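You operate a simulated robot arm through the tools that you are given. There is no shell and no other tool.

Carry out the task below with a simulated robot arm. There is one attempt and no reset: what you move stays moved.

TASK
Set the welder to 40 %, 6 ms and 6 Hz.
Fine: choose each value by its button, change it with UP and DOWN; save nothing.

It is judged by the outcome, as a careful person would: the job done as asked, and still so three seconds after it is handed in. It fails if anything else is knocked over, pushed out of place, dropped, spilled or broken.

THE ROBOT
A 6-joint arm with a two-finger parallel gripper, fixed in place. Base frame: the origin is on the floor under the middle of its stand, x ahead of it, y to its left, z up. Lengths are in m, angles in rad, forces in N, time in s.
With the tool pointing down near the work surface it reaches from about 0.3 to 0.6 m from the base axis. Its first joint turns from -2.007 to 2.007 rad. Payload 3.43 kg.
The TCP is the grasp point between the finger pads, 0.034 m short of the fingertips. In the tool frame z runs along the fingers and y along their closing line. The gripper opens to 0.128 m. The fingers are 0.024 m wide and 0.012 m thick; the gripper's body (0.048 by 0.13 m) begins 0.096 m behind the TCP.
Orientation is that of the tool frame in the base frame, as [roll, pitch, yaw] about the fixed x, y, z axes, in that order (R = Rz(yaw) Ry(pitch) Rx(roll)). With the fingers straight down and closing along the base's y, the tool's x points along the base's -x, its y along +y and its z along -z.

THE INTERFACE
- The arm moves only by the tool send_rows. Its argument "plan" is a list of rows, each an object (a shift or turn left out is 0, a gripper value left out holds the last) with "offset": the shift along the tool's x, y, z in m, a list of three; "dr": the turn, a rotation vector about the tool's x, y, z in rad, a list of three; "hand": the gripper command, from -1 (shut) to 1 (fully open), values between in proportion. In form: [{"offset": [tx, ty, tz], "dr": [ax, ay, az], "hand": hand}, ...]. A call has 1 to 20 rows; each row is the pose to reach, as a shift and turn from the pose commanded when the call began, along the tool's axes at that moment. A row lasts 0.2 s, in which the tool goes at most 0.05 m and 0.15 rad; a call with a longer step from one row to the next is refused whole, and so is a gripper value outside its range. A pose out of reach is approached as far as the arm can. The call stops where the force on the tool passes 40 N (or 10 N more than at its start, if that is more) or the arm is blocked; 0.2 s more then pass. Each finger travels about 0.153 m/s and halts on what it meets, pressing with about 27 N; the grip force reading is that of the motor and also rises with nothing between the fingers. The clock runs only during rows and for 0.2 s after the last one: add rows that repeat a pose to give the fingers time. It gives the time, the measured TCP pose, the force on the tool (base axes), the opening and the grip force at its end, in the units of the frame above (readings bear some noise), with the torque about the TCP (base axes, N m) and any sound that the robot's microphone picked up, and new pictures: "views" is both (left out), scene, wrist or none.
- Cameras (640 x 400 px; columns grow to the right, rows downward): "scene" is fixed at [0.2003, 0.4888, 1.8225]; the picture's right is [-0.86, -0.51, 0.00], its down [-0.37, 0.63, -0.68] and it looks along [0.35, -0.59, -0.73] (base axes); focal length 363 px, centre (320, 200). "wrist" rides on the gripper at [0.076, -0.011, -0.16] in the tool frame; the picture's right is [0.15, 0.99, 0.00], its down [-0.88, 0.13, -0.46] and it looks along [-0.45, 0.07, 0.89] (tool axes); focal length 234 px, centre (320, 200). There is no depth. A picture from a camera that has moved, and an enlarged one, comes with that camera's place and axes in the base frame and with its lens. The place of the scene camera against the robot may be out by one fixed shift of up to 0.025 m in any direction.
- raise_lower(by): slides the trunk up (or, below 0, down) by that many m; the arm rides with it, the base frame stays. It gives what a move gives, with no picture.
- enlarge(camera, box): a new picture of the part [left, top, right, bottom] of that camera's present view, enlarged. The clock stands still meanwhile.
- sign_off(): hands the job in; it is judged then, once.

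Nothing tells you positions but the pictures and the camera data. Unless the task says otherwise, let go and move clear before handing in.

The tools are called after "Call:" as a command line: name --argument value ..., lists and objects as JSON in quotes. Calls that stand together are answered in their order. send_rows: Moves the arm, as the interface text tells. Its arguments: {"type":"object","properties":{"plan":{"type":"array"},"views":{"type":"string","enum":["both","scene","wrist","none"]}},"required":["plan"]} The other tools are called the same way: raise_lower (by) moves the trunk up or down; enlarge (camera, box) takes an enlarged picture of a part of a camera's view; sign_off () hands the job in.

At the start:

```text
t: 0.0
tcp_pos: [0.3723, 0.0528, 1.4788]
orientation: [-3.14, 0.0, -3.14]
wrist_force: [0.0, -0.4, 0.1]
moment: [0.0, 0.03, 0.01]
grip_width: 0.1279
finger_force: 0.1
trunk travel left (down, up): [-0.964, 0.026]
```

scene: 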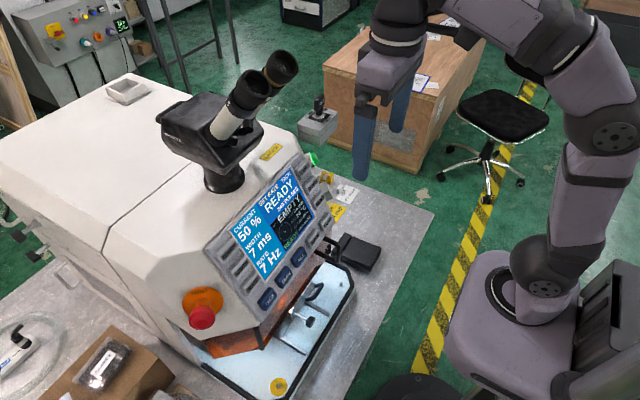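
wrist: 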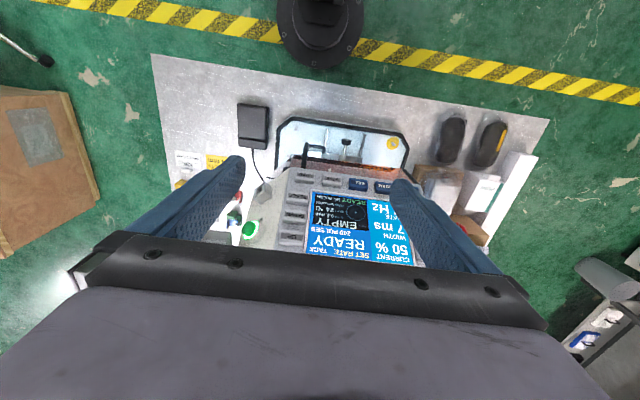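

The welder stands in front of the robot with its sloped panel and screen (50 %, 7 ms, 7 Hz). I'll enlarge the panel to read the buttons before moving.

Call:
enlarge --camera "scene" --box '[190, 140, 350, 320]'

Call:
enlarge --camera "wrist" --box '[230, 130, 430, 270]'

```text
2.22 times, centred on (270, 230) of scene
camera zoom: at [0.2003, 0.4888, 1.8225], right [-0.86, -0.51, 0.0], down [-0.37, 0.63, -0.68], along [0.35, -0.59, -0.73], focal length 807 px, centre (431, 133)
```

zoom: 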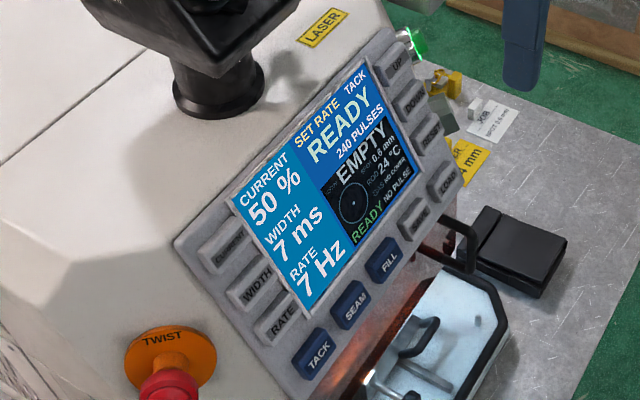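

```text
2.86 times, centred on (330, 200) of wrist
camera zoom: at [0.2951, 0.0414, 1.6367], right [-0.15, 0.99, 0.0], down [0.88, 0.13, 0.46], along [0.45, 0.07, -0.89], focal length 669 px, centre (291, 200)
```

zoom: 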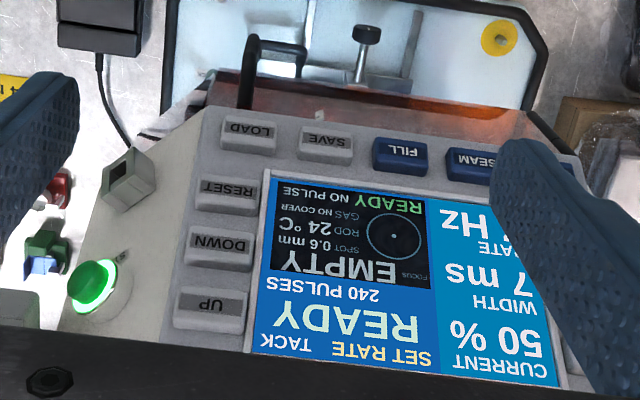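

The panel faces the robot, tilted back about 25° from vertical. UP, DOWN and RESET run down its right side (y≈0.03), and CURRENT, WIDTH and RATE run down its left side (y≈0.27). I'll shut the gripper and start tilting the tool toward the panel, staying well clear of it.

Call:
send_rows --plan '[{"offset": [0.01, 0, 0], "dr": [0, -0.14, 0], "hand": -1}, {"offset": [0.02, 0, 0], "dr": [0, -0.28, 0], "hand": -1}, {"offset": [0.03, 0, 0], "dr": [0, -0.42, 0], "hand": -1}, {"offset": [0.04, 0, 0], "dr": [0, -0.56, 0], "hand": -1}, {"offset": [0.04, 0, 0], "dr": [0, -0.56, 0], "hand": -1}]'

```text
t: 1.2
tcp_pos: [0.3896, 0.0766, 1.5116]
orientation: [3.14, 0.561, 3.14]
wrist_force: [-0.4, 0.7, -0.4]
moment: [0.0, -0.03, -0.01]
grip_width: 0.0
finger_force: 26.8
out of reach, approached as far as the arm can: row 3, 4, 5
trunk travel left (down, up): [-0.964, 0.026]
camera wrist: at [0.2391, 0.0644, 1.6054], right [-0.12, 0.99, -0.08], down [0.5, 0.13, 0.85], along [0.85, 0.07, -0.51], focal length 234 px, centre (320, 200)
```

scene: 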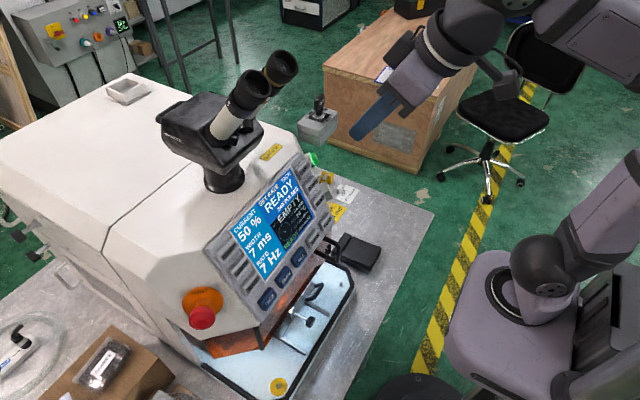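
wrist: 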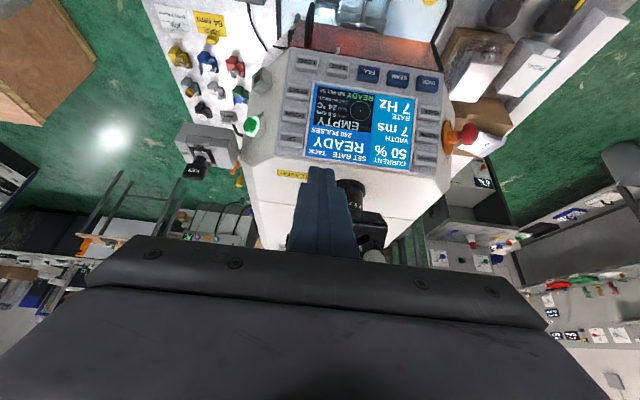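

The arm can't hold this tilt so close to its base, so it stopped short at x≈0.39. I'll enlarge this wrist view to locate the buttons by triangulation with the first one.

Call:
enlarge --camera "wrist" --box '[240, 40, 480, 190]'

Call:
enlarge --camera "scene" --box '[150, 30, 350, 190]'

```text
2.67 times, centred on (360, 115) of wrist
camera zoom: at [0.2391, 0.0644, 1.6054], right [-0.12, 0.99, -0.08], down [0.5, 0.13, 0.85], along [0.85, 0.07, -0.51], focal length 624 px, centre (213, 427)
```

zoom: 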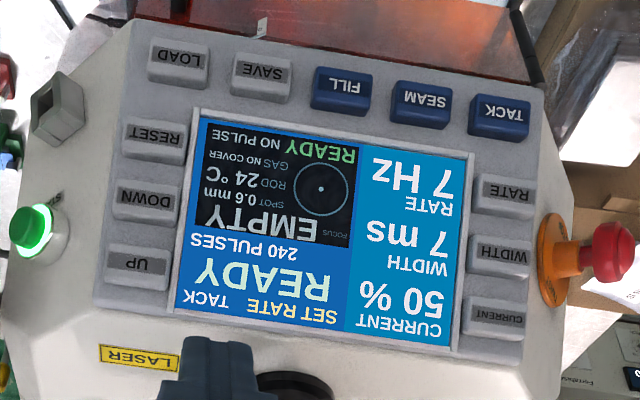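

```text
2.50 times, centred on (250, 110) of scene
camera zoom: at [0.2003, 0.4888, 1.8225], right [-0.86, -0.51, 0.0], down [-0.37, 0.63, -0.68], along [0.35, -0.59, -0.73], focal length 908 px, centre (495, 425)
```

zoom: 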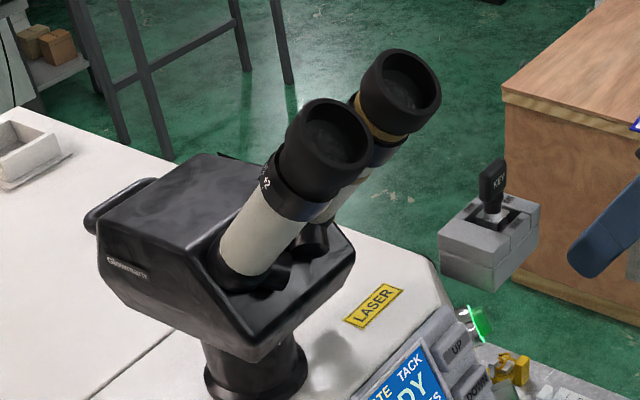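

From the two wrist views I get UP ≈ (0.538, 0.030, 1.31), LOAD ≈ (0.468, 0.039, 1.20) and FILL ≈ (0.474, 0.150, 1.19). The panel leans back about 32°. Next comes a small test move to find which pose the next command starts from.

Call:
send_rows --plan '[{"offset": [0, -0.01, 0.03], "hand": -1}, {"offset": [0, -0.02, 0.058], "hand": -1}, {"offset": [0, -0.02, 0.058], "hand": -1}]' --views "none"

```text
t: 2.0
tcp_pos: [0.4205, 0.0566, 1.4613]
orientation: [3.141, 0.56, -3.141]
wrist_force: [0.0, 0.3, -0.2]
moment: [-0.01, -0.02, 0.01]
grip_width: 0.0
finger_force: 26.9
trunk travel left (down, up): [-0.964, 0.026]
```

The next command starts from the pose actually reached, which makes this predictable. Now I'll tilt further so the fingers are square to the panel, still clear of it.

Call:
send_rows --plan '[{"offset": [0.013, 0, 0.015], "dr": [0, -0.15, 0], "hand": -1}, {"offset": [0.027, 0, 0.03], "dr": [0, -0.3, 0], "hand": -1}, {"offset": [0.04, 0, 0.045], "dr": [0, -0.44, 0], "hand": -1}, {"offset": [0.04, 0, 0.045], "dr": [0, -0.44, 0], "hand": -1}]'

```text
t: 3.0
tcp_pos: [0.4944, 0.0975, 1.3918]
orientation: [3.138, 0.999, 3.141]
wrist_force: [1.2, 0.2, -0.2]
moment: [0.03, 0.03, -0.03]
grip_width: 0.0002
finger_force: 27.2
out of reach, approached as far as the arm can: row 1, 2, 3, 4
trunk travel left (down, up): [-0.964, 0.026]
camera wrist: at [0.3177, 0.0857, 1.414], right [-0.08, 0.99, -0.12], down [0.09, 0.13, 0.99], along [0.99, 0.07, -0.1], focal length 234 px, centre (320, 200)
```

scene: 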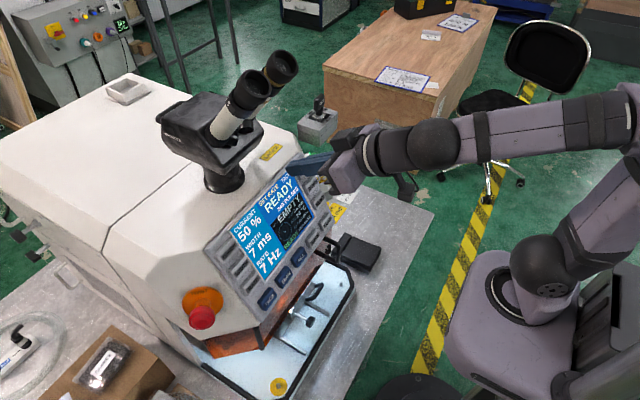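
wrist: 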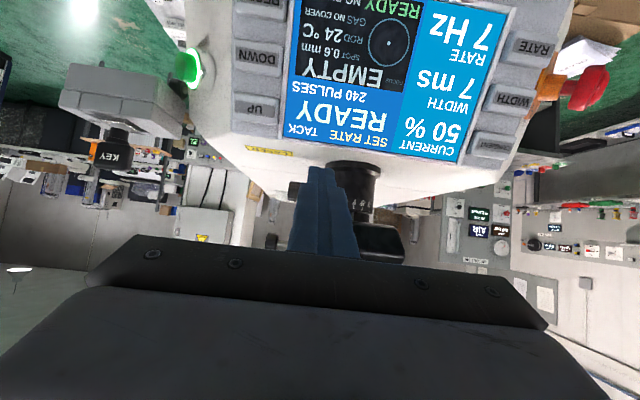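

The arm is near its folding limit this close in, so it drifted toward the panel. I'll take a zoomed picture here to triangulate, then back off and lower the trunk to give the arm more room.

Call:
enlarge --camera "wrist" --box '[220, 0, 560, 180]'

Call:
enlarge --camera "scene" --box '[200, 110, 400, 290]'

```text
1.88 times, centred on (390, 90) of wrist
camera zoom: at [0.3177, 0.0857, 1.414], right [-0.08, 0.99, -0.12], down [0.09, 0.13, 0.99], along [0.99, 0.07, -0.1], focal length 441 px, centre (188, 407)
```

zoom: 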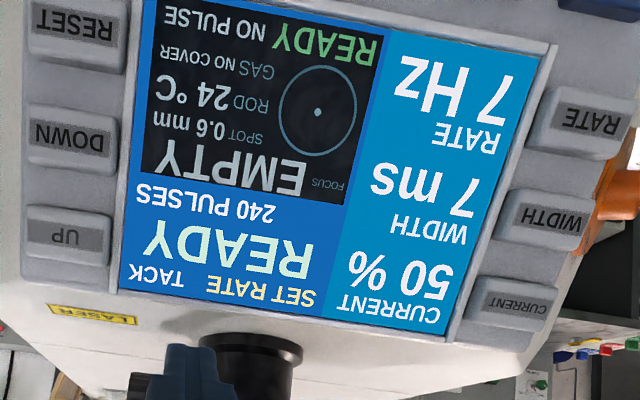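

```text
2.22 times, centred on (300, 200) of scene
camera zoom: at [0.2003, 0.4888, 1.8225], right [-0.86, -0.51, 0.0], down [-0.37, 0.63, -0.68], along [0.35, -0.59, -0.73], focal length 807 px, centre (364, 200)
```

zoom: 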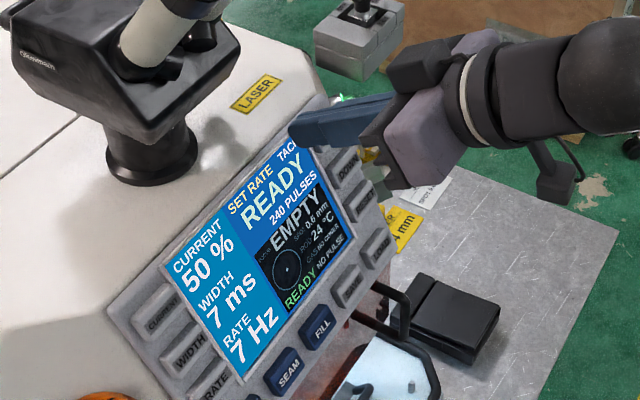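

Combining the three views gives these button positions:

| Button | x | y | z |
|---|---|---|---|
| UP | 0.537 | 0.029 | 1.313 |
| DOWN | 0.510 | 0.031 | 1.279 |
| CURRENT | 0.537 | 0.272 | 1.311 |
| WIDTH | 0.515 | 0.268 | 1.275 |
| RATE | 0.500 | 0.274 | 1.232 |

I'll go back the way I came to the upright pose, so the trunk can be lowered safely.

Call:
send_rows --plan '[{"offset": [-0.0046, -0.01, -0.025], "dr": [0, 0.11, 0], "hand": -1}, {"offset": [-0.0092, -0.02, -0.05], "dr": [0, 0.22, 0], "hand": -1}, {"offset": [-0.0138, -0.031, -0.075], "dr": [0, 0.33, 0], "hand": -1}, {"offset": [-0.0184, -0.041, -0.1], "dr": [0, 0.44, 0], "hand": -1}, {"offset": [-0.017, -0.043, -0.111], "dr": [0, 0.58, 0], "hand": -1}, {"offset": [-0.0155, -0.045, -0.122], "dr": [0, 0.72, 0], "hand": -1}, {"offset": [-0.014, -0.046, -0.133], "dr": [0, 0.86, 0], "hand": -1}, {"offset": [-0.0123, -0.0475, -0.1435], "dr": [0, 0.999, 0], "hand": -1}]' --views "scene"

```text
t: 4.8
tcp_pos: [0.3812, 0.05, 1.4788]
orientation: [-3.141, 0.0, -3.141]
wrist_force: [0.2, 0.4, -0.4]
moment: [0.02, 0.01, -0.01]
grip_width: 0.0
finger_force: 26.8
out of reach, approached as far as the arm can: row 1, 2, 3
trunk travel left (down, up): [-0.964, 0.026]
```

scene: 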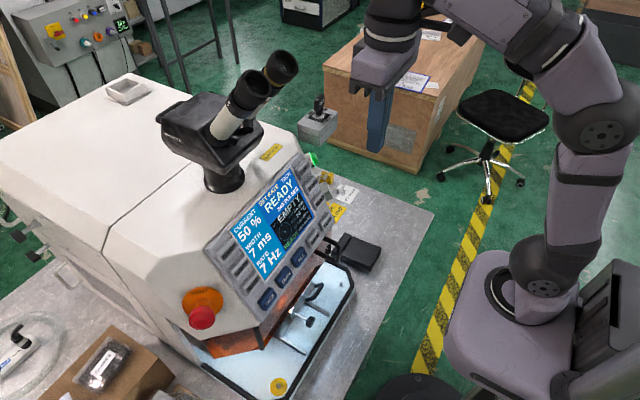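

The arm is upright again at (0.381, 0.050, 1.479). I'll lower the trunk a little, then raise the hand, so the arm works further above its shoulder.

Call:
raise_lower --by -0.12

```text
t: 6.3
tcp_pos: [0.3801, 0.0505, 1.3602]
orientation: [3.141, 0.002, 3.14]
wrist_force: [0.7, -0.1, -0.4]
moment: [0.0, -0.01, 0.04]
grip_width: 0.0
finger_force: 26.6
trunk travel left (down, up): [-0.844, 0.146]
```

The trunk came down 0.12 with the fingertips still clear of the panel. Now I'll raise the hand by 0.12.

Call:
send_rows --plan '[{"offset": [0, 0, -0.04], "hand": -1}, {"offset": [0, 0, -0.08], "hand": -1}, {"offset": [0, 0, -0.12], "hand": -1}]' --views "scene"

Call:
raise_lower --by -0.12

```text
t: 7.1
tcp_pos: [0.3743, 0.0494, 1.3673]
orientation: [3.14, 0.003, -3.141]
wrist_force: [-0.4, -0.3, 1.6]
moment: [0.0, -0.03, 0.01]
grip_width: 0.0002
finger_force: 27.3
out of reach, approached as far as the arm can: row 1, 2, 3
trunk travel left (down, up): [-0.844, 0.146]
```

scene: 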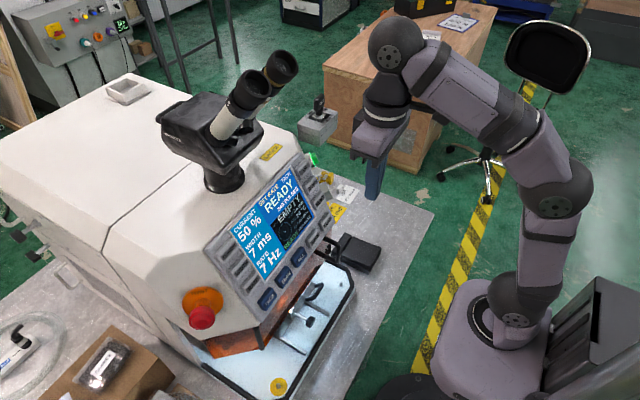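

```text
t: 8.6
tcp_pos: [0.3754, 0.0486, 1.2474]
orientation: [-3.141, 0.003, -3.142]
wrist_force: [0.4, -0.2, 0.4]
moment: [0.01, 0.02, 0.02]
grip_width: 0.0003
finger_force: 27.7
trunk travel left (down, up): [-0.724, 0.266]
```

The arm can't rise while pointing straight down, so nothing was gained there; the hand is at (0.375, 0.049, 1.247) and clear. I'll tilt the fingers toward the panel and raise them together to a standoff pose.

Call:
send_rows --plan '[{"offset": [-0.0064, 0, -0.016], "dr": [0, -0.143, 0], "hand": -1}, {"offset": [-0.0128, 0, -0.032], "dr": [0, -0.286, 0], "hand": -1}, {"offset": [-0.019, 0, -0.048], "dr": [0, -0.429, 0], "hand": -1}, {"offset": [-0.0256, 0, -0.0645], "dr": [0, -0.571, 0], "hand": -1}]' --views "scene"

```text
t: 9.6
tcp_pos: [0.3986, 0.0483, 1.3146]
orientation: [-3.141, 0.578, 3.141]
wrist_force: [0.2, -0.6, 0.0]
moment: [0.03, 0.0, 0.0]
grip_width: 0.0
finger_force: 27.0
trunk travel left (down, up): [-0.724, 0.266]
```

scene: 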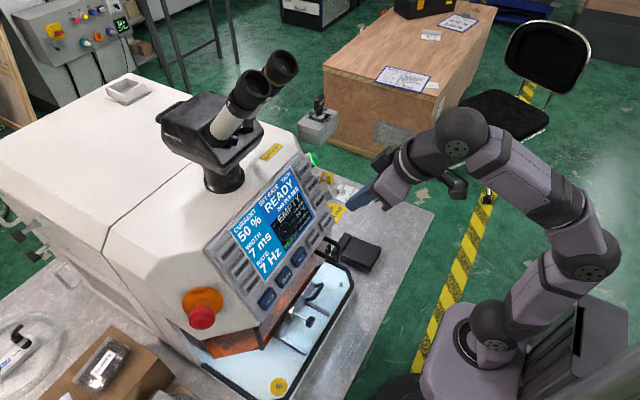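

That worked with no reach limits. I'll continue to about 59° of tilt at the standoff pose.

Call:
send_rows --plan '[{"offset": [-0.014, 0, -0.0087], "dr": [0, -0.15, 0], "hand": -1}, {"offset": [-0.028, 0, -0.0175], "dr": [0, -0.3, 0], "hand": -1}, {"offset": [-0.0422, 0, -0.0262], "dr": [0, -0.45, 0], "hand": -1}, {"offset": [-0.0422, 0, -0.0262], "dr": [0, -0.45, 0], "hand": -1}]'

```text
t: 10.6
tcp_pos: [0.4558, 0.0616, 1.3842]
orientation: [3.138, 1.024, 3.139]
wrist_force: [0.1, 0.9, 0.3]
moment: [-0.02, 0.0, -0.01]
grip_width: 0.0002
finger_force: 27.3
out of reach, approached as far as the arm can: row 2, 3, 4
trunk travel left (down, up): [-0.724, 0.266]
camera wrist: at [0.279, 0.0491, 1.4015], right [-0.08, 0.99, -0.12], down [0.07, 0.13, 0.99], along [0.99, 0.07, -0.08], focal length 234 px, centre (320, 200)
```

scene: 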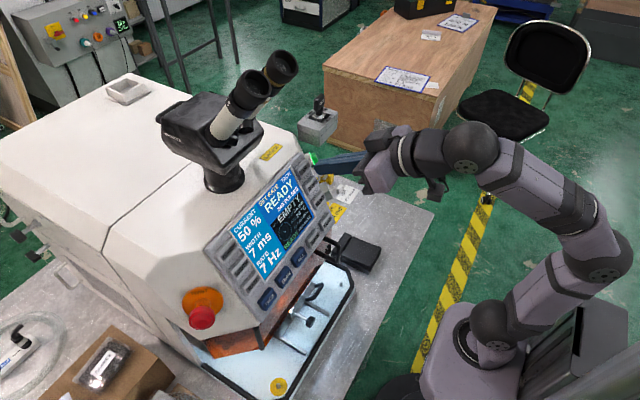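
wrist: 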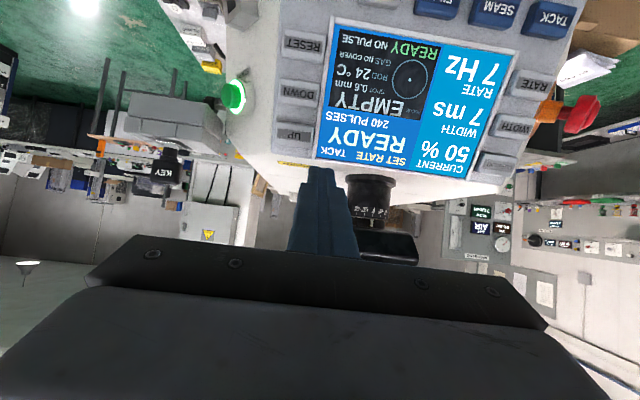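

I'm at tilt 1.02 with the fingertips clear of the panel. The arm only resists retreating, and the press poses are further out. I'll slide over to a standoff about 4 cm in front of CURRENT.

Call:
send_rows --plan '[{"offset": [0.002, 0.042, 0.004], "hand": -1}, {"offset": [0.004, 0.084, 0.008], "hand": -1}, {"offset": [0.008, 0.126, 0.014], "hand": -1}, {"offset": [0.013, 0.168, 0.024], "hand": -1}, {"offset": [0.0183, 0.21, 0.0334], "hand": -1}, {"offset": [0.0183, 0.21, 0.0334], "hand": -1}]'

```text
t: 12.0
tcp_pos: [0.4735, 0.2706, 1.3498]
orientation: [3.137, 1.027, 3.139]
wrist_force: [-0.1, 0.4, 0.1]
moment: [0.03, 0.01, 0.0]
grip_width: 0.0001
finger_force: 27.4
trunk travel left (down, up): [-0.724, 0.266]
camera wrist: at [0.2964, 0.2585, 1.3673], right [-0.08, 0.99, -0.12], down [0.07, 0.13, 0.99], along [0.99, 0.07, -0.08], focal length 234 px, centre (320, 200)
```

scene: 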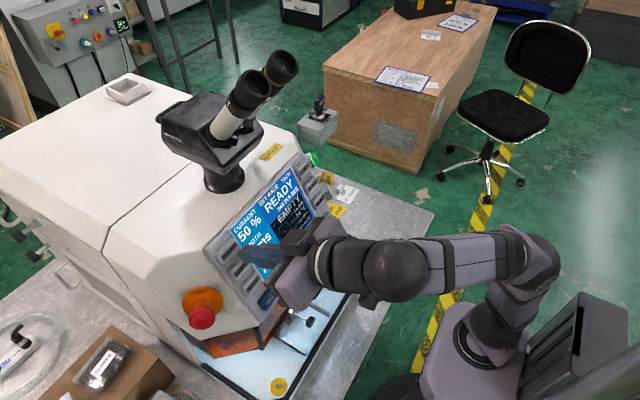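
wrist: 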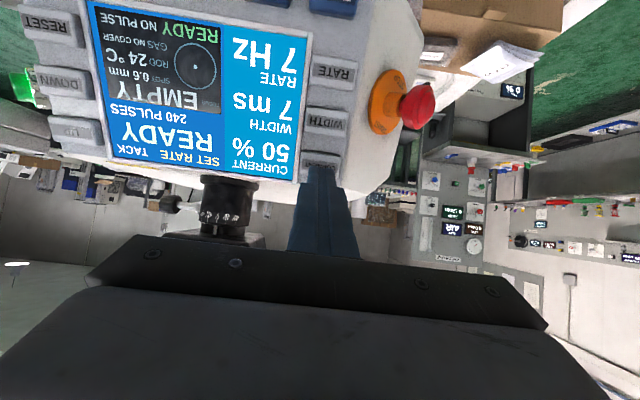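

The finger is in line with CURRENT. I'll zoom in to check the aim and refine the button positions.

Call:
enlarge --camera "wrist" --box '[240, 40, 400, 200]'

Call:
enlarge --camera "scene" --box '[200, 180, 360, 320]'

```text
2.50 times, centred on (320, 120) of wrist
camera zoom: at [0.2964, 0.2585, 1.3673], right [-0.08, 0.99, -0.12], down [0.07, 0.13, 0.99], along [0.99, 0.07, -0.08], focal length 585 px, centre (320, 400)
```

zoom: 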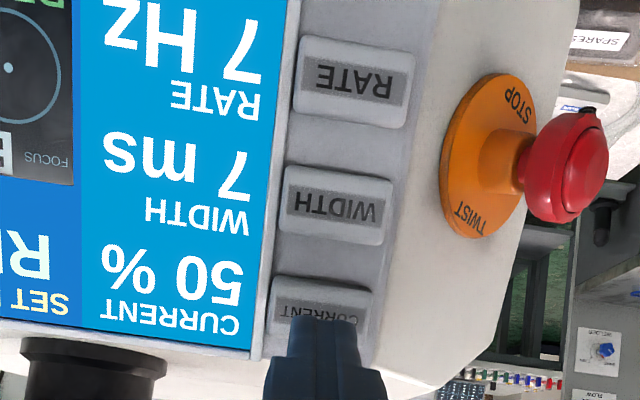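

```text
2.86 times, centred on (280, 250) of scene
camera zoom: at [0.2003, 0.4888, 1.8225], right [-0.86, -0.51, 0.0], down [-0.37, 0.63, -0.68], along [0.35, -0.59, -0.73], focal length 1038 px, centre (434, 57)
```

zoom: 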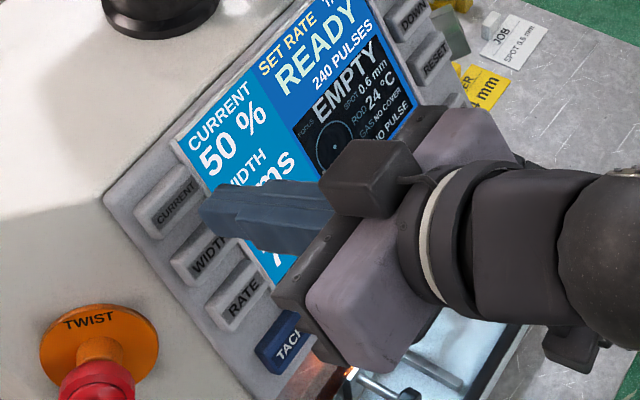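

The refined estimates are CURRENT ≈ (0.533, 0.271, 1.315), WIDTH ≈ (0.5125, 0.269, 1.278) and RATE ≈ (0.497, 0.270, 1.237). The finger's line meets CURRENT at its centre about 35 mm ahead. I'll advance 28 mm first.

Call:
send_rows --plan '[{"offset": [0, 0, 0.012], "hand": -1}, {"offset": [0, 0, 0.022], "hand": -1}, {"offset": [0, 0, 0.028], "hand": -1}]'

```text
t: 12.8
tcp_pos: [0.497, 0.2706, 1.337]
orientation: [3.14, 1.024, 3.141]
wrist_force: [-0.3, -0.5, 0.2]
moment: [0.0, 0.0, 0.01]
grip_width: 0.0002
finger_force: 27.2
trunk travel left (down, up): [-0.724, 0.266]
camera wrist: at [0.3203, 0.2589, 1.3549], right [-0.08, 0.99, -0.12], down [0.07, 0.13, 0.99], along [0.99, 0.07, -0.08], focal length 234 px, centre (320, 200)
```

scene: 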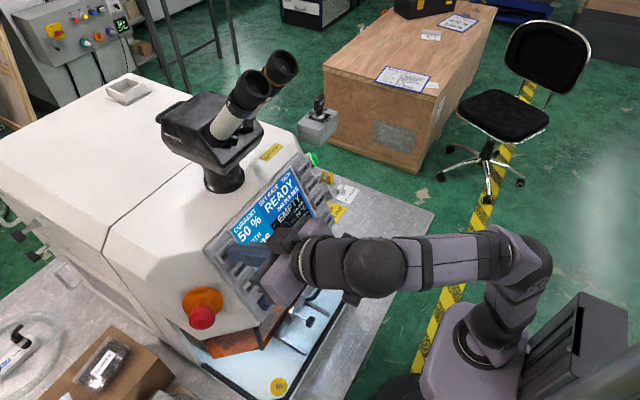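
wrist: 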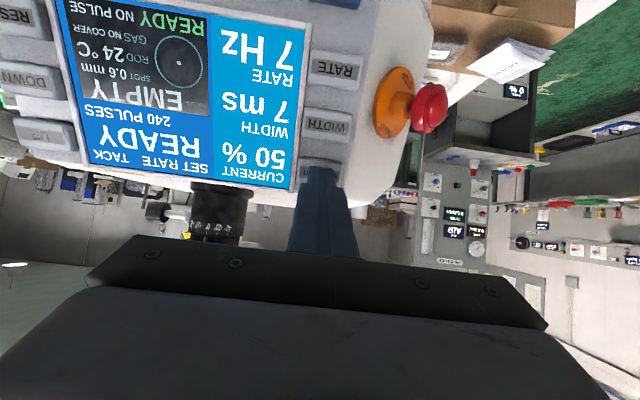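

Call:
enlarge --camera "scene" --box '[200, 200, 300, 290]'

Call:
enlarge --camera "wrist" --box '[270, 100, 370, 200]'

```text
4.44 times, centred on (250, 245) of scene
camera zoom: at [0.2003, 0.4888, 1.8225], right [-0.86, -0.51, 0.0], down [-0.37, 0.63, -0.68], along [0.35, -0.59, -0.73], focal length 1614 px, centre (631, 0)
```

zoom: 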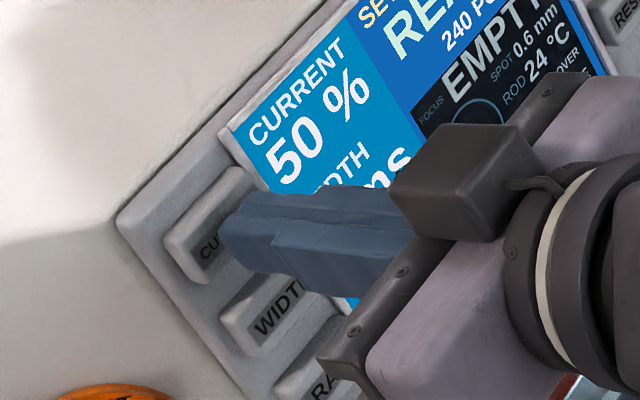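

```text
4.00 times, centred on (320, 150) of wrist
camera zoom: at [0.3203, 0.2589, 1.3549], right [-0.08, 0.99, -0.12], down [0.07, 0.13, 0.99], along [0.99, 0.07, -0.08], focal length 937 px, centre (320, 400)
```

zoom: 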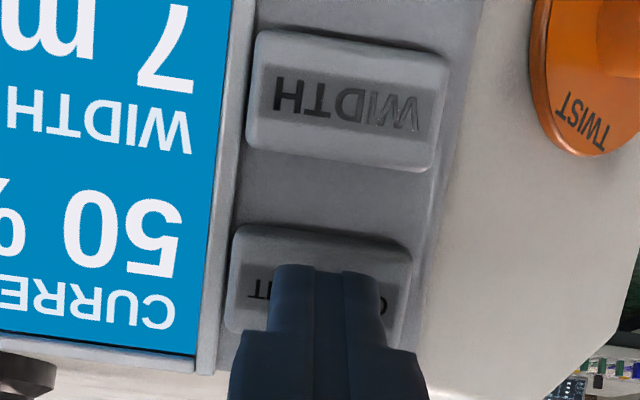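

The fingertip sits centred just in front of CURRENT. Now I'll creep in with small steps and watch the force, sound and screen.

Call:
send_rows --plan '[{"offset": [0, 0, 0.004], "hand": -1}, {"offset": [0, 0, 0.006], "hand": -1}, {"offset": [0, 0, 0.008], "hand": -1}]' --views "scene"

```text
t: 13.6
tcp_pos: [0.5044, 0.27, 1.3319]
orientation: [3.141, 1.025, 3.141]
wrist_force: [-0.4, -0.3, -0.3]
moment: [0.01, 0.01, -0.02]
grip_width: 0.0
finger_force: 27.5
trunk travel left (down, up): [-0.724, 0.266]
```

scene: 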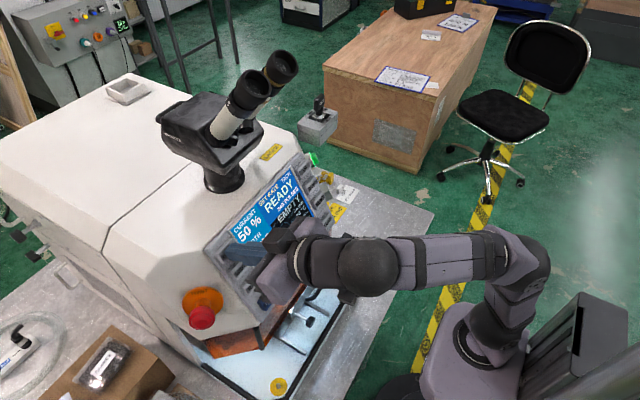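

There's no contact yet, so I'll continue with 2 mm steps.

Call:
send_rows --plan '[{"offset": [0, 0, 0.002], "hand": -1}, {"offset": [0, 0, 0.004], "hand": -1}]' --views "scene"

Call:
enlarge --camera "scene" --box '[200, 180, 320, 290]'

```text
t: 14.2
tcp_pos: [0.5081, 0.2699, 1.3317]
orientation: [-3.141, 1.027, 3.14]
wrist_force: [-2.2, 0.8, 1.0]
moment: [-0.03, -0.04, 0.01]
grip_width: 0.0001
finger_force: 27.1
trunk travel left (down, up): [-0.724, 0.266]
heard: click
```

scene: 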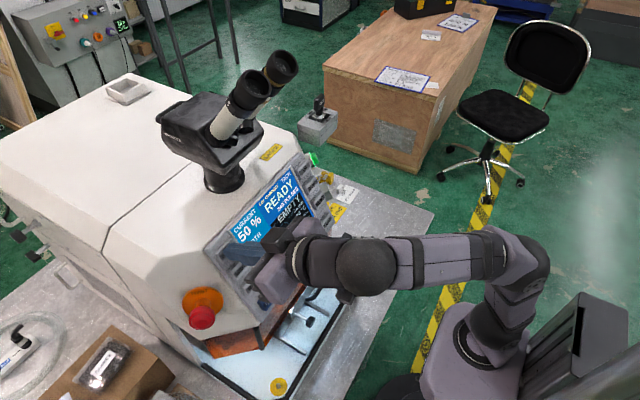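

```text
3.64 times, centred on (260, 235) of scene
camera zoom: at [0.2003, 0.4888, 1.8225], right [-0.86, -0.51, 0.0], down [-0.37, 0.63, -0.68], along [0.35, -0.59, -0.73], focal length 1321 px, centre (538, 73)
```

zoom: 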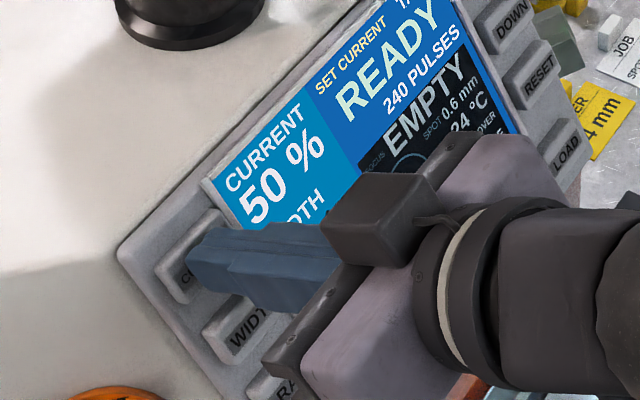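

A click came, and the screen now reads SET CURRENT. I'll retreat 25 mm and slide across to stand in front of DOWN.

Call:
send_rows --plan '[{"offset": [0, 0, -0.012], "hand": -1}, {"offset": [0, 0, -0.026], "hand": -1}, {"offset": [0.0072, -0.04, -0.026], "hand": -1}, {"offset": [0.0144, -0.08, -0.025], "hand": -1}, {"offset": [0.0216, -0.12, -0.024], "hand": -1}, {"offset": [0.0288, -0.16, -0.023], "hand": -1}, {"offset": [0.036, -0.2, -0.022], "hand": -1}, {"offset": [0.0432, -0.239, -0.0215], "hand": -1}, {"offset": [0.0432, -0.239, -0.0215], "hand": -1}]'

```text
t: 16.2
tcp_pos: [0.4983, 0.0375, 1.3181]
orientation: [3.14, 1.022, -3.141]
wrist_force: [-0.5, 0.2, 0.5]
moment: [0.0, 0.03, -0.02]
grip_width: 0.0001
finger_force: 27.0
out of reach, approached as far as the arm can: row 7, 8, 9
trunk travel left (down, up): [-0.724, 0.266]
camera wrist: at [0.3209, 0.0258, 1.3359], right [-0.08, 0.99, -0.12], down [0.07, 0.13, 0.99], along [0.99, 0.07, -0.08], focal length 234 px, centre (320, 200)
```

scene: 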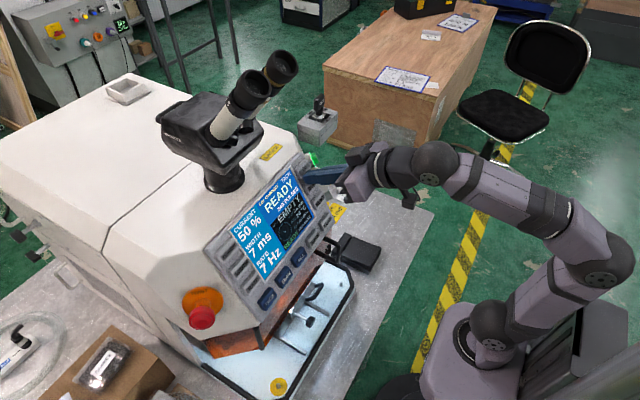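
wrist: 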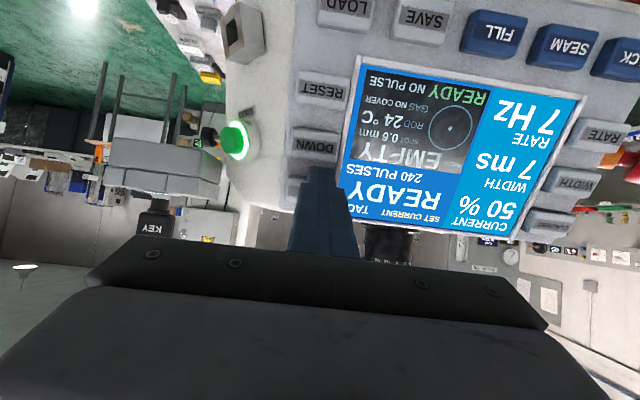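

Near DOWN the arm hit its fold limit and drifted forward to just off the panel between UP and DOWN. Nothing was pressed. I'll back out up and away, then lower the trunk further so the shoulder limit stops mattering.

Call:
send_rows --plan '[{"offset": [-0.0154, 0, -0.0236], "dr": [0, 0.03, 0], "hand": -1}, {"offset": [-0.0309, 0, -0.0472], "dr": [0, 0.06, 0], "hand": -1}, {"offset": [-0.0463, 0, -0.0708], "dr": [0, 0.09, 0], "hand": -1}, {"offset": [-0.0617, 0, -0.0944], "dr": [0, 0.12, 0], "hand": -1}]' --views "scene"

```text
t: 17.2
tcp_pos: [0.4513, 0.0372, 1.4183]
orientation: [3.142, 0.903, -3.141]
wrist_force: [-0.1, -0.7, 0.9]
moment: [0.01, 0.03, -0.01]
grip_width: 0.0002
finger_force: 27.0
trunk travel left (down, up): [-0.724, 0.266]
```

scene: 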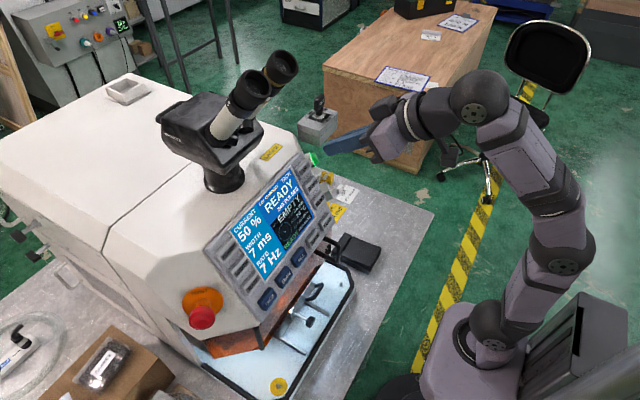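

I'm clear of the panel again at (0.451, 0.037, 1.418). Now I'll lower the trunk 8 cm; the tip stays about 4 cm off the buttons.

Call:
raise_lower --by -0.08

Call:
send_rows --plan '[{"offset": [-0.01, 0, -0.022], "hand": -1}, {"offset": [-0.022, 0, -0.045], "hand": -1}, {"offset": [-0.034, 0, -0.062], "hand": -1}]' --views "scene"

```text
t: 18.4
tcp_pos: [0.4504, 0.0382, 1.339]
orientation: [3.14, 0.905, 3.14]
wrist_force: [-1.0, -0.4, -0.1]
moment: [0.02, 0.03, 0.01]
grip_width: 0.0
finger_force: 27.1
trunk travel left (down, up): [-0.644, 0.346]
```

```text
t: 19.2
tcp_pos: [0.4191, 0.0371, 1.3884]
orientation: [3.14, 0.904, 3.14]
wrist_force: [0.6, 0.4, -0.1]
moment: [-0.04, -0.02, 0.03]
grip_width: 0.0003
finger_force: 27.0
out of reach, approached as far as the arm can: row 3
trunk travel left (down, up): [-0.644, 0.346]
```

scene: 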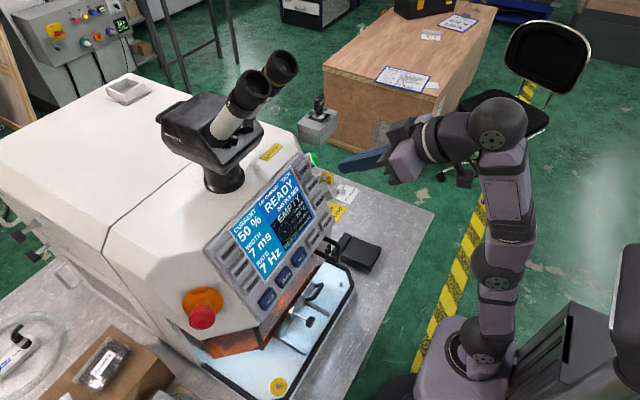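

The arm now stands nearly upright with good room. I'll lower the trunk 5 cm more, then tilt and settle at the DOWN standoff.

Call:
raise_lower --by -0.05

```text
t: 20.1
tcp_pos: [0.4194, 0.0371, 1.3388]
orientation: [3.141, 0.904, 3.14]
wrist_force: [0.3, 0.4, -0.1]
moment: [-0.01, -0.01, -0.01]
grip_width: 0.0
finger_force: 27.3
trunk travel left (down, up): [-0.594, 0.396]
```

Call:
send_rows --plan '[{"offset": [0, -0.002, 0.017], "dr": [0, -0.04, 0], "hand": -1}, {"offset": [-0.0005, -0.004, 0.034], "dr": [0, -0.08, 0], "hand": -1}, {"offset": [-0.0011, -0.006, 0.0496], "dr": [0, -0.121, 0], "hand": -1}, {"offset": [-0.0011, -0.006, 0.0496], "dr": [0, -0.121, 0], "hand": -1}]'

```text
t: 21.1
tcp_pos: [0.4592, 0.0307, 1.3097]
orientation: [3.14, 1.026, 3.139]
wrist_force: [-0.4, -0.5, -0.5]
moment: [0.0, 0.0, 0.01]
grip_width: 0.0001
finger_force: 27.0
trunk travel left (down, up): [-0.594, 0.396]
camera wrist: at [0.2819, 0.019, 1.3261], right [-0.08, 0.99, -0.12], down [0.07, 0.13, 0.99], along [0.99, 0.07, -0.08], focal length 234 px, centre (320, 200)
```

scene: 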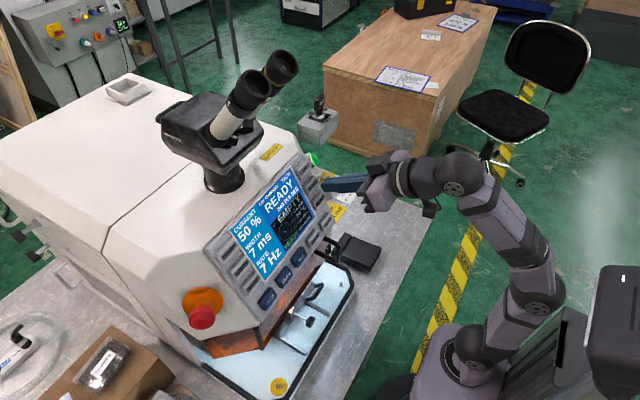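
wrist: 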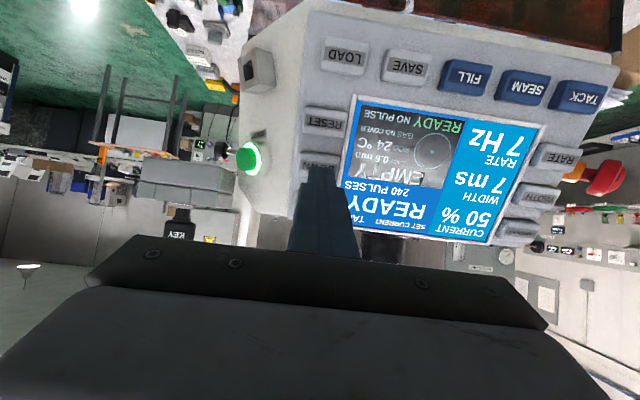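

That pose was reached exactly, in front of DOWN. I'll check the aim up close.

Call:
enlarge --camera "wrist" --box '[270, 90, 370, 190]'

Call:
enlarge --camera "scene" --box '[270, 140, 390, 240]'

```text
4.00 times, centred on (320, 140) of wrist
camera zoom: at [0.2819, 0.019, 1.3261], right [-0.08, 0.99, -0.12], down [0.07, 0.13, 0.99], along [0.99, 0.07, -0.08], focal length 937 px, centre (320, 440)
```

zoom: 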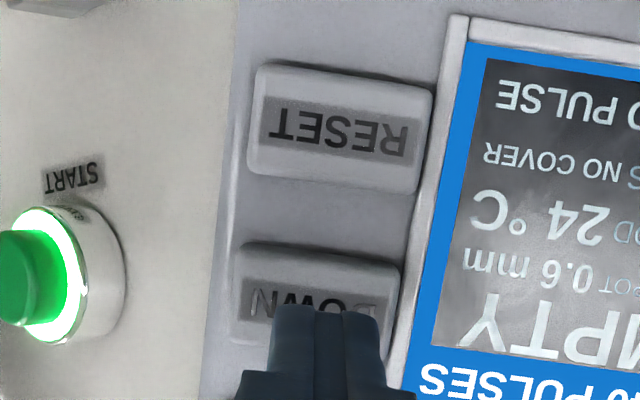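

```text
4.00 times, centred on (330, 190) of scene
camera zoom: at [0.2003, 0.4888, 1.8225], right [-0.86, -0.51, 0.0], down [-0.37, 0.63, -0.68], along [0.35, -0.59, -0.73], focal length 1453 px, centre (280, 240)
```

zoom: 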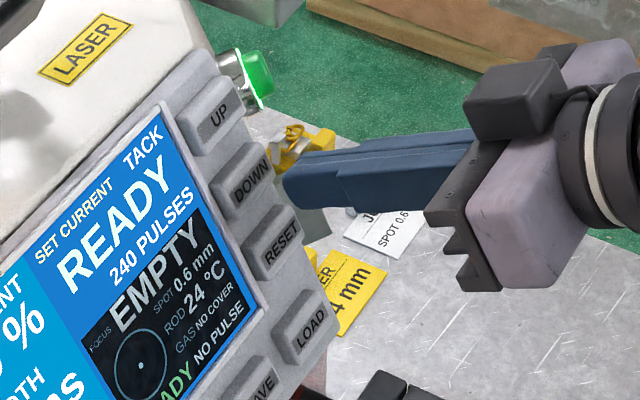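

The aim matches the CURRENT press geometry, centred on DOWN and away from START. I'll advance 28 mm, then creep.

Call:
send_rows --plan '[{"offset": [0, 0, 0.012], "hand": -1}, {"offset": [0, 0, 0.022], "hand": -1}, {"offset": [0, 0, 0.028], "hand": -1}, {"offset": [0, 0, 0.031], "hand": -1}]'

```text
t: 22.1
tcp_pos: [0.4864, 0.0309, 1.2931]
orientation: [3.138, 1.026, -3.141]
wrist_force: [-1.5, -0.2, -0.7]
moment: [-0.03, -0.01, 0.0]
grip_width: 0.0002
finger_force: 27.1
trunk travel left (down, up): [-0.594, 0.396]
camera wrist: at [0.3089, 0.019, 1.3105], right [-0.08, 0.99, -0.12], down [0.07, 0.13, 0.99], along [0.99, 0.07, -0.08], focal length 234 px, centre (320, 200)
```

scene: 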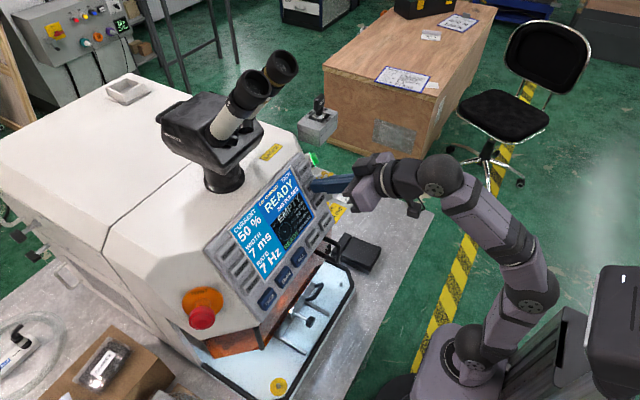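
wrist: 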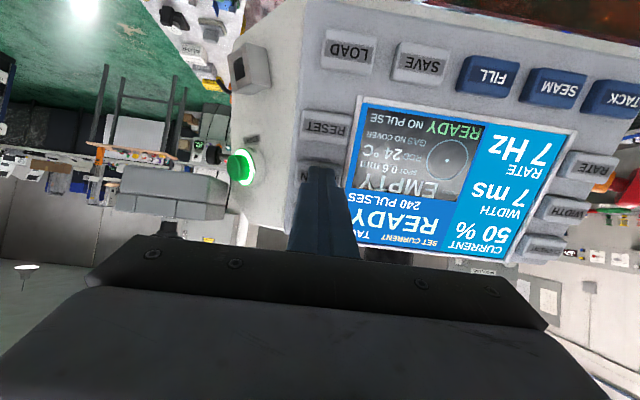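

There's a light contact of about 1.5 N and no click yet. I'll press 2 mm more, then back off 5 mm.

Call:
send_rows --plan '[{"offset": [0, 0, 0.002], "hand": -1}, {"offset": [0, 0, -0.005], "hand": -1}]' --views "wrist"

```text
t: 22.7
tcp_pos: [0.4821, 0.0306, 1.2952]
orientation: [3.14, 1.024, 3.14]
wrist_force: [0.4, -0.2, 0.3]
moment: [-0.01, -0.02, -0.02]
grip_width: 0.0002
finger_force: 27.0
trunk travel left (down, up): [-0.594, 0.396]
camera wrist: at [0.3046, 0.0188, 1.3127], right [-0.08, 0.99, -0.12], down [0.07, 0.13, 0.99], along [0.99, 0.07, -0.08], focal length 234 px, centre (320, 200)
```

wrist: 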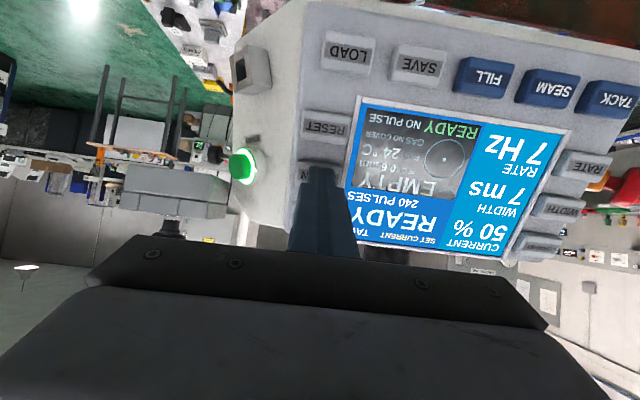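

No click, so it needs to go deeper. I'll press to 2 mm beyond the last depth and release.

Call:
send_rows --plan '[{"offset": [0, 0, 0.005], "hand": -1}, {"offset": [0, 0, 0.009], "hand": -1}, {"offset": [0, 0, 0.0], "hand": -1}]' --views "wrist"

Call:
enlarge --camera "scene" --box '[220, 150, 340, 290]'

```text
t: 23.5
tcp_pos: [0.482, 0.0314, 1.2952]
orientation: [3.139, 1.023, 3.14]
wrist_force: [0.3, 0.0, 0.3]
moment: [0.02, 0.0, 0.0]
grip_width: 0.0001
finger_force: 27.2
trunk travel left (down, up): [-0.594, 0.396]
heard: click
camera wrist: at [0.3045, 0.0186, 1.3126], right [-0.08, 0.99, -0.12], down [0.07, 0.13, 0.99], along [0.99, 0.07, -0.08], focal length 234 px, centre (320, 200)
```

wrist: 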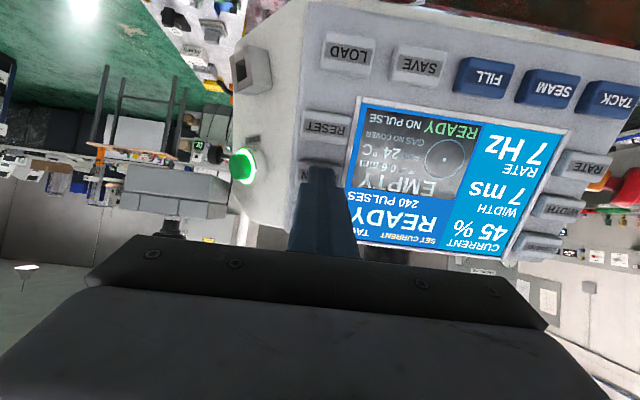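

```text
2.86 times, centred on (280, 220) of scene
camera zoom: at [0.2003, 0.4888, 1.8225], right [-0.86, -0.51, 0.0], down [-0.37, 0.63, -0.68], along [0.35, -0.59, -0.73], focal length 1038 px, centre (434, 143)
```

zoom: 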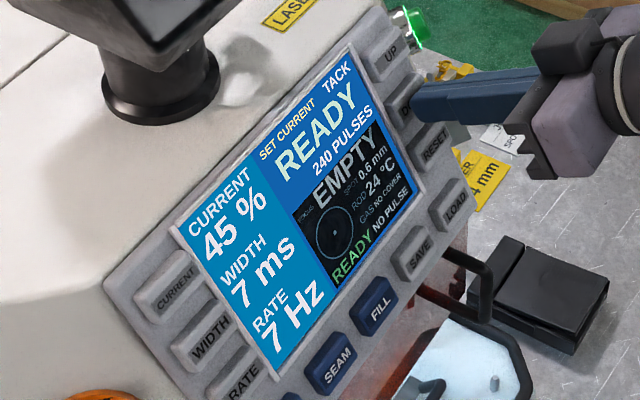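

The click took the current from 50 % to 45 %, so DOWN steps by 5. One more identical press should give 40 %.

Call:
send_rows --plan '[{"offset": [0, 0, 0.005], "hand": -1}, {"offset": [0, 0, 0.009], "hand": -1}, {"offset": [0, 0, 0.0], "hand": -1}]' --views "wrist"

Call:
enlarge --camera "scene" --box '[220, 150, 340, 290]'

```text
t: 24.3
tcp_pos: [0.4832, 0.0312, 1.2943]
orientation: [3.139, 1.024, 3.14]
wrist_force: [0.2, -0.5, 0.3]
moment: [-0.02, 0.0, 0.0]
grip_width: 0.0
finger_force: 27.2
trunk travel left (down, up): [-0.594, 0.396]
heard: click
camera wrist: at [0.3051, 0.0189, 1.3128], right [-0.08, 0.99, -0.12], down [0.07, 0.13, 0.99], along [0.99, 0.07, -0.08], focal length 234 px, centre (320, 200)
```

wrist: 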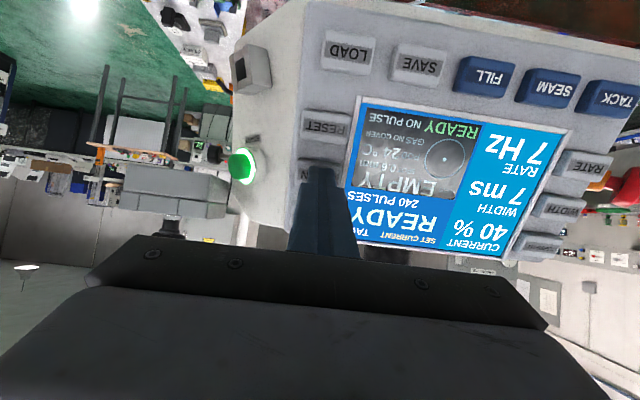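

```text
2.86 times, centred on (280, 220) of scene
camera zoom: at [0.2003, 0.4888, 1.8225], right [-0.86, -0.51, 0.0], down [-0.37, 0.63, -0.68], along [0.35, -0.59, -0.73], focal length 1038 px, centre (434, 143)
```

zoom: 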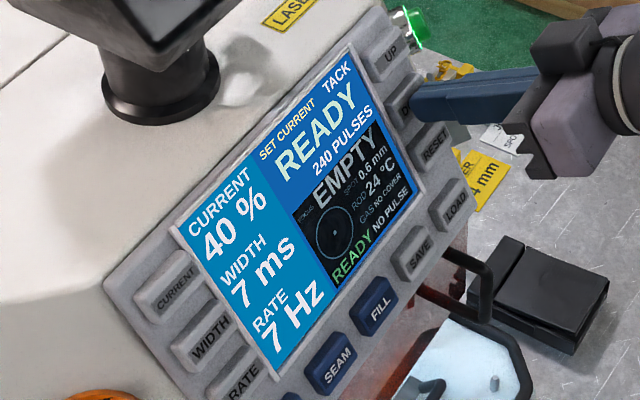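

The current now reads 40 %. I'll retreat 24 mm and slide left to the WIDTH standoff, which is the same height as DOWN.

Call:
send_rows --plan '[{"offset": [0, 0, -0.012], "hand": -1}, {"offset": [0, 0, -0.024], "hand": -1}, {"offset": [0, 0.04, -0.024], "hand": -1}, {"offset": [0, 0.08, -0.024], "hand": -1}, {"offset": [0, 0.12, -0.024], "hand": -1}, {"offset": [0, 0.16, -0.024], "hand": -1}, {"offset": [0, 0.2, -0.024], "hand": -1}, {"offset": [0, 0.238, -0.024], "hand": -1}, {"offset": [0, 0.238, -0.024], "hand": -1}]'

Call:
enlarge --camera "wrist" --box '[270, 90, 370, 190]'

```text
t: 26.3
tcp_pos: [0.4562, 0.2647, 1.2951]
orientation: [-3.141, 1.025, 3.14]
wrist_force: [-0.2, -0.2, -0.3]
moment: [-0.02, 0.0, 0.03]
grip_width: 0.0
finger_force: 26.8
out of reach, approached as far as the arm can: row 8, 9
trunk travel left (down, up): [-0.594, 0.396]
camera wrist: at [0.2796, 0.2535, 1.3119], right [-0.07, 0.99, -0.12], down [0.07, 0.13, 0.99], along [0.99, 0.07, -0.08], focal length 234 px, centre (320, 200)
```

scene: 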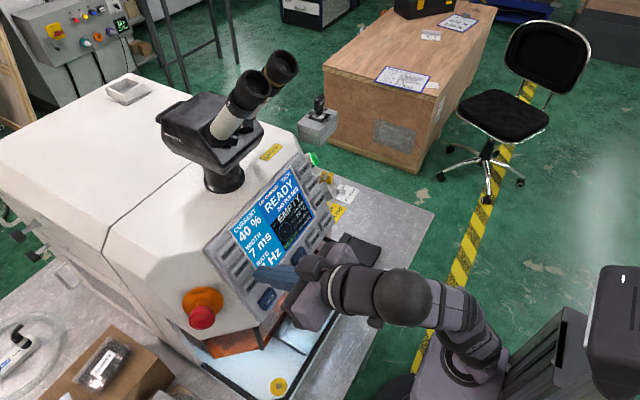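
wrist: 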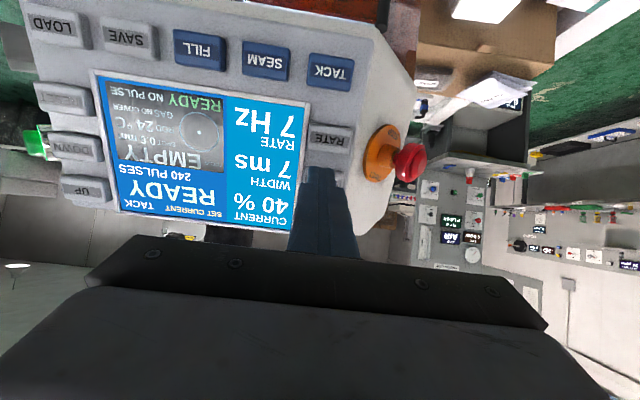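

```text
4.00 times, centred on (320, 140) of wrist
camera zoom: at [0.2796, 0.2535, 1.3119], right [-0.07, 0.99, -0.12], down [0.07, 0.13, 0.99], along [0.99, 0.07, -0.08], focal length 937 px, centre (320, 440)
```

zoom: 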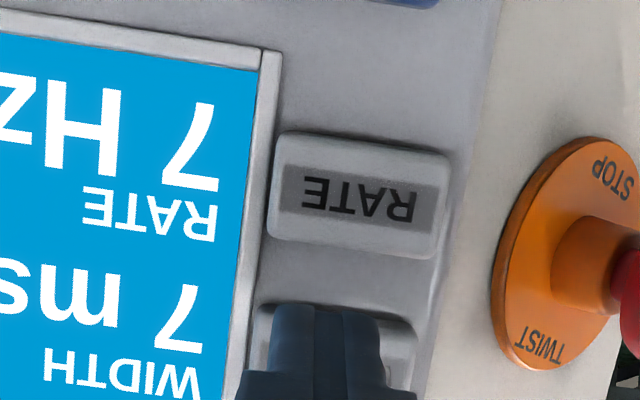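

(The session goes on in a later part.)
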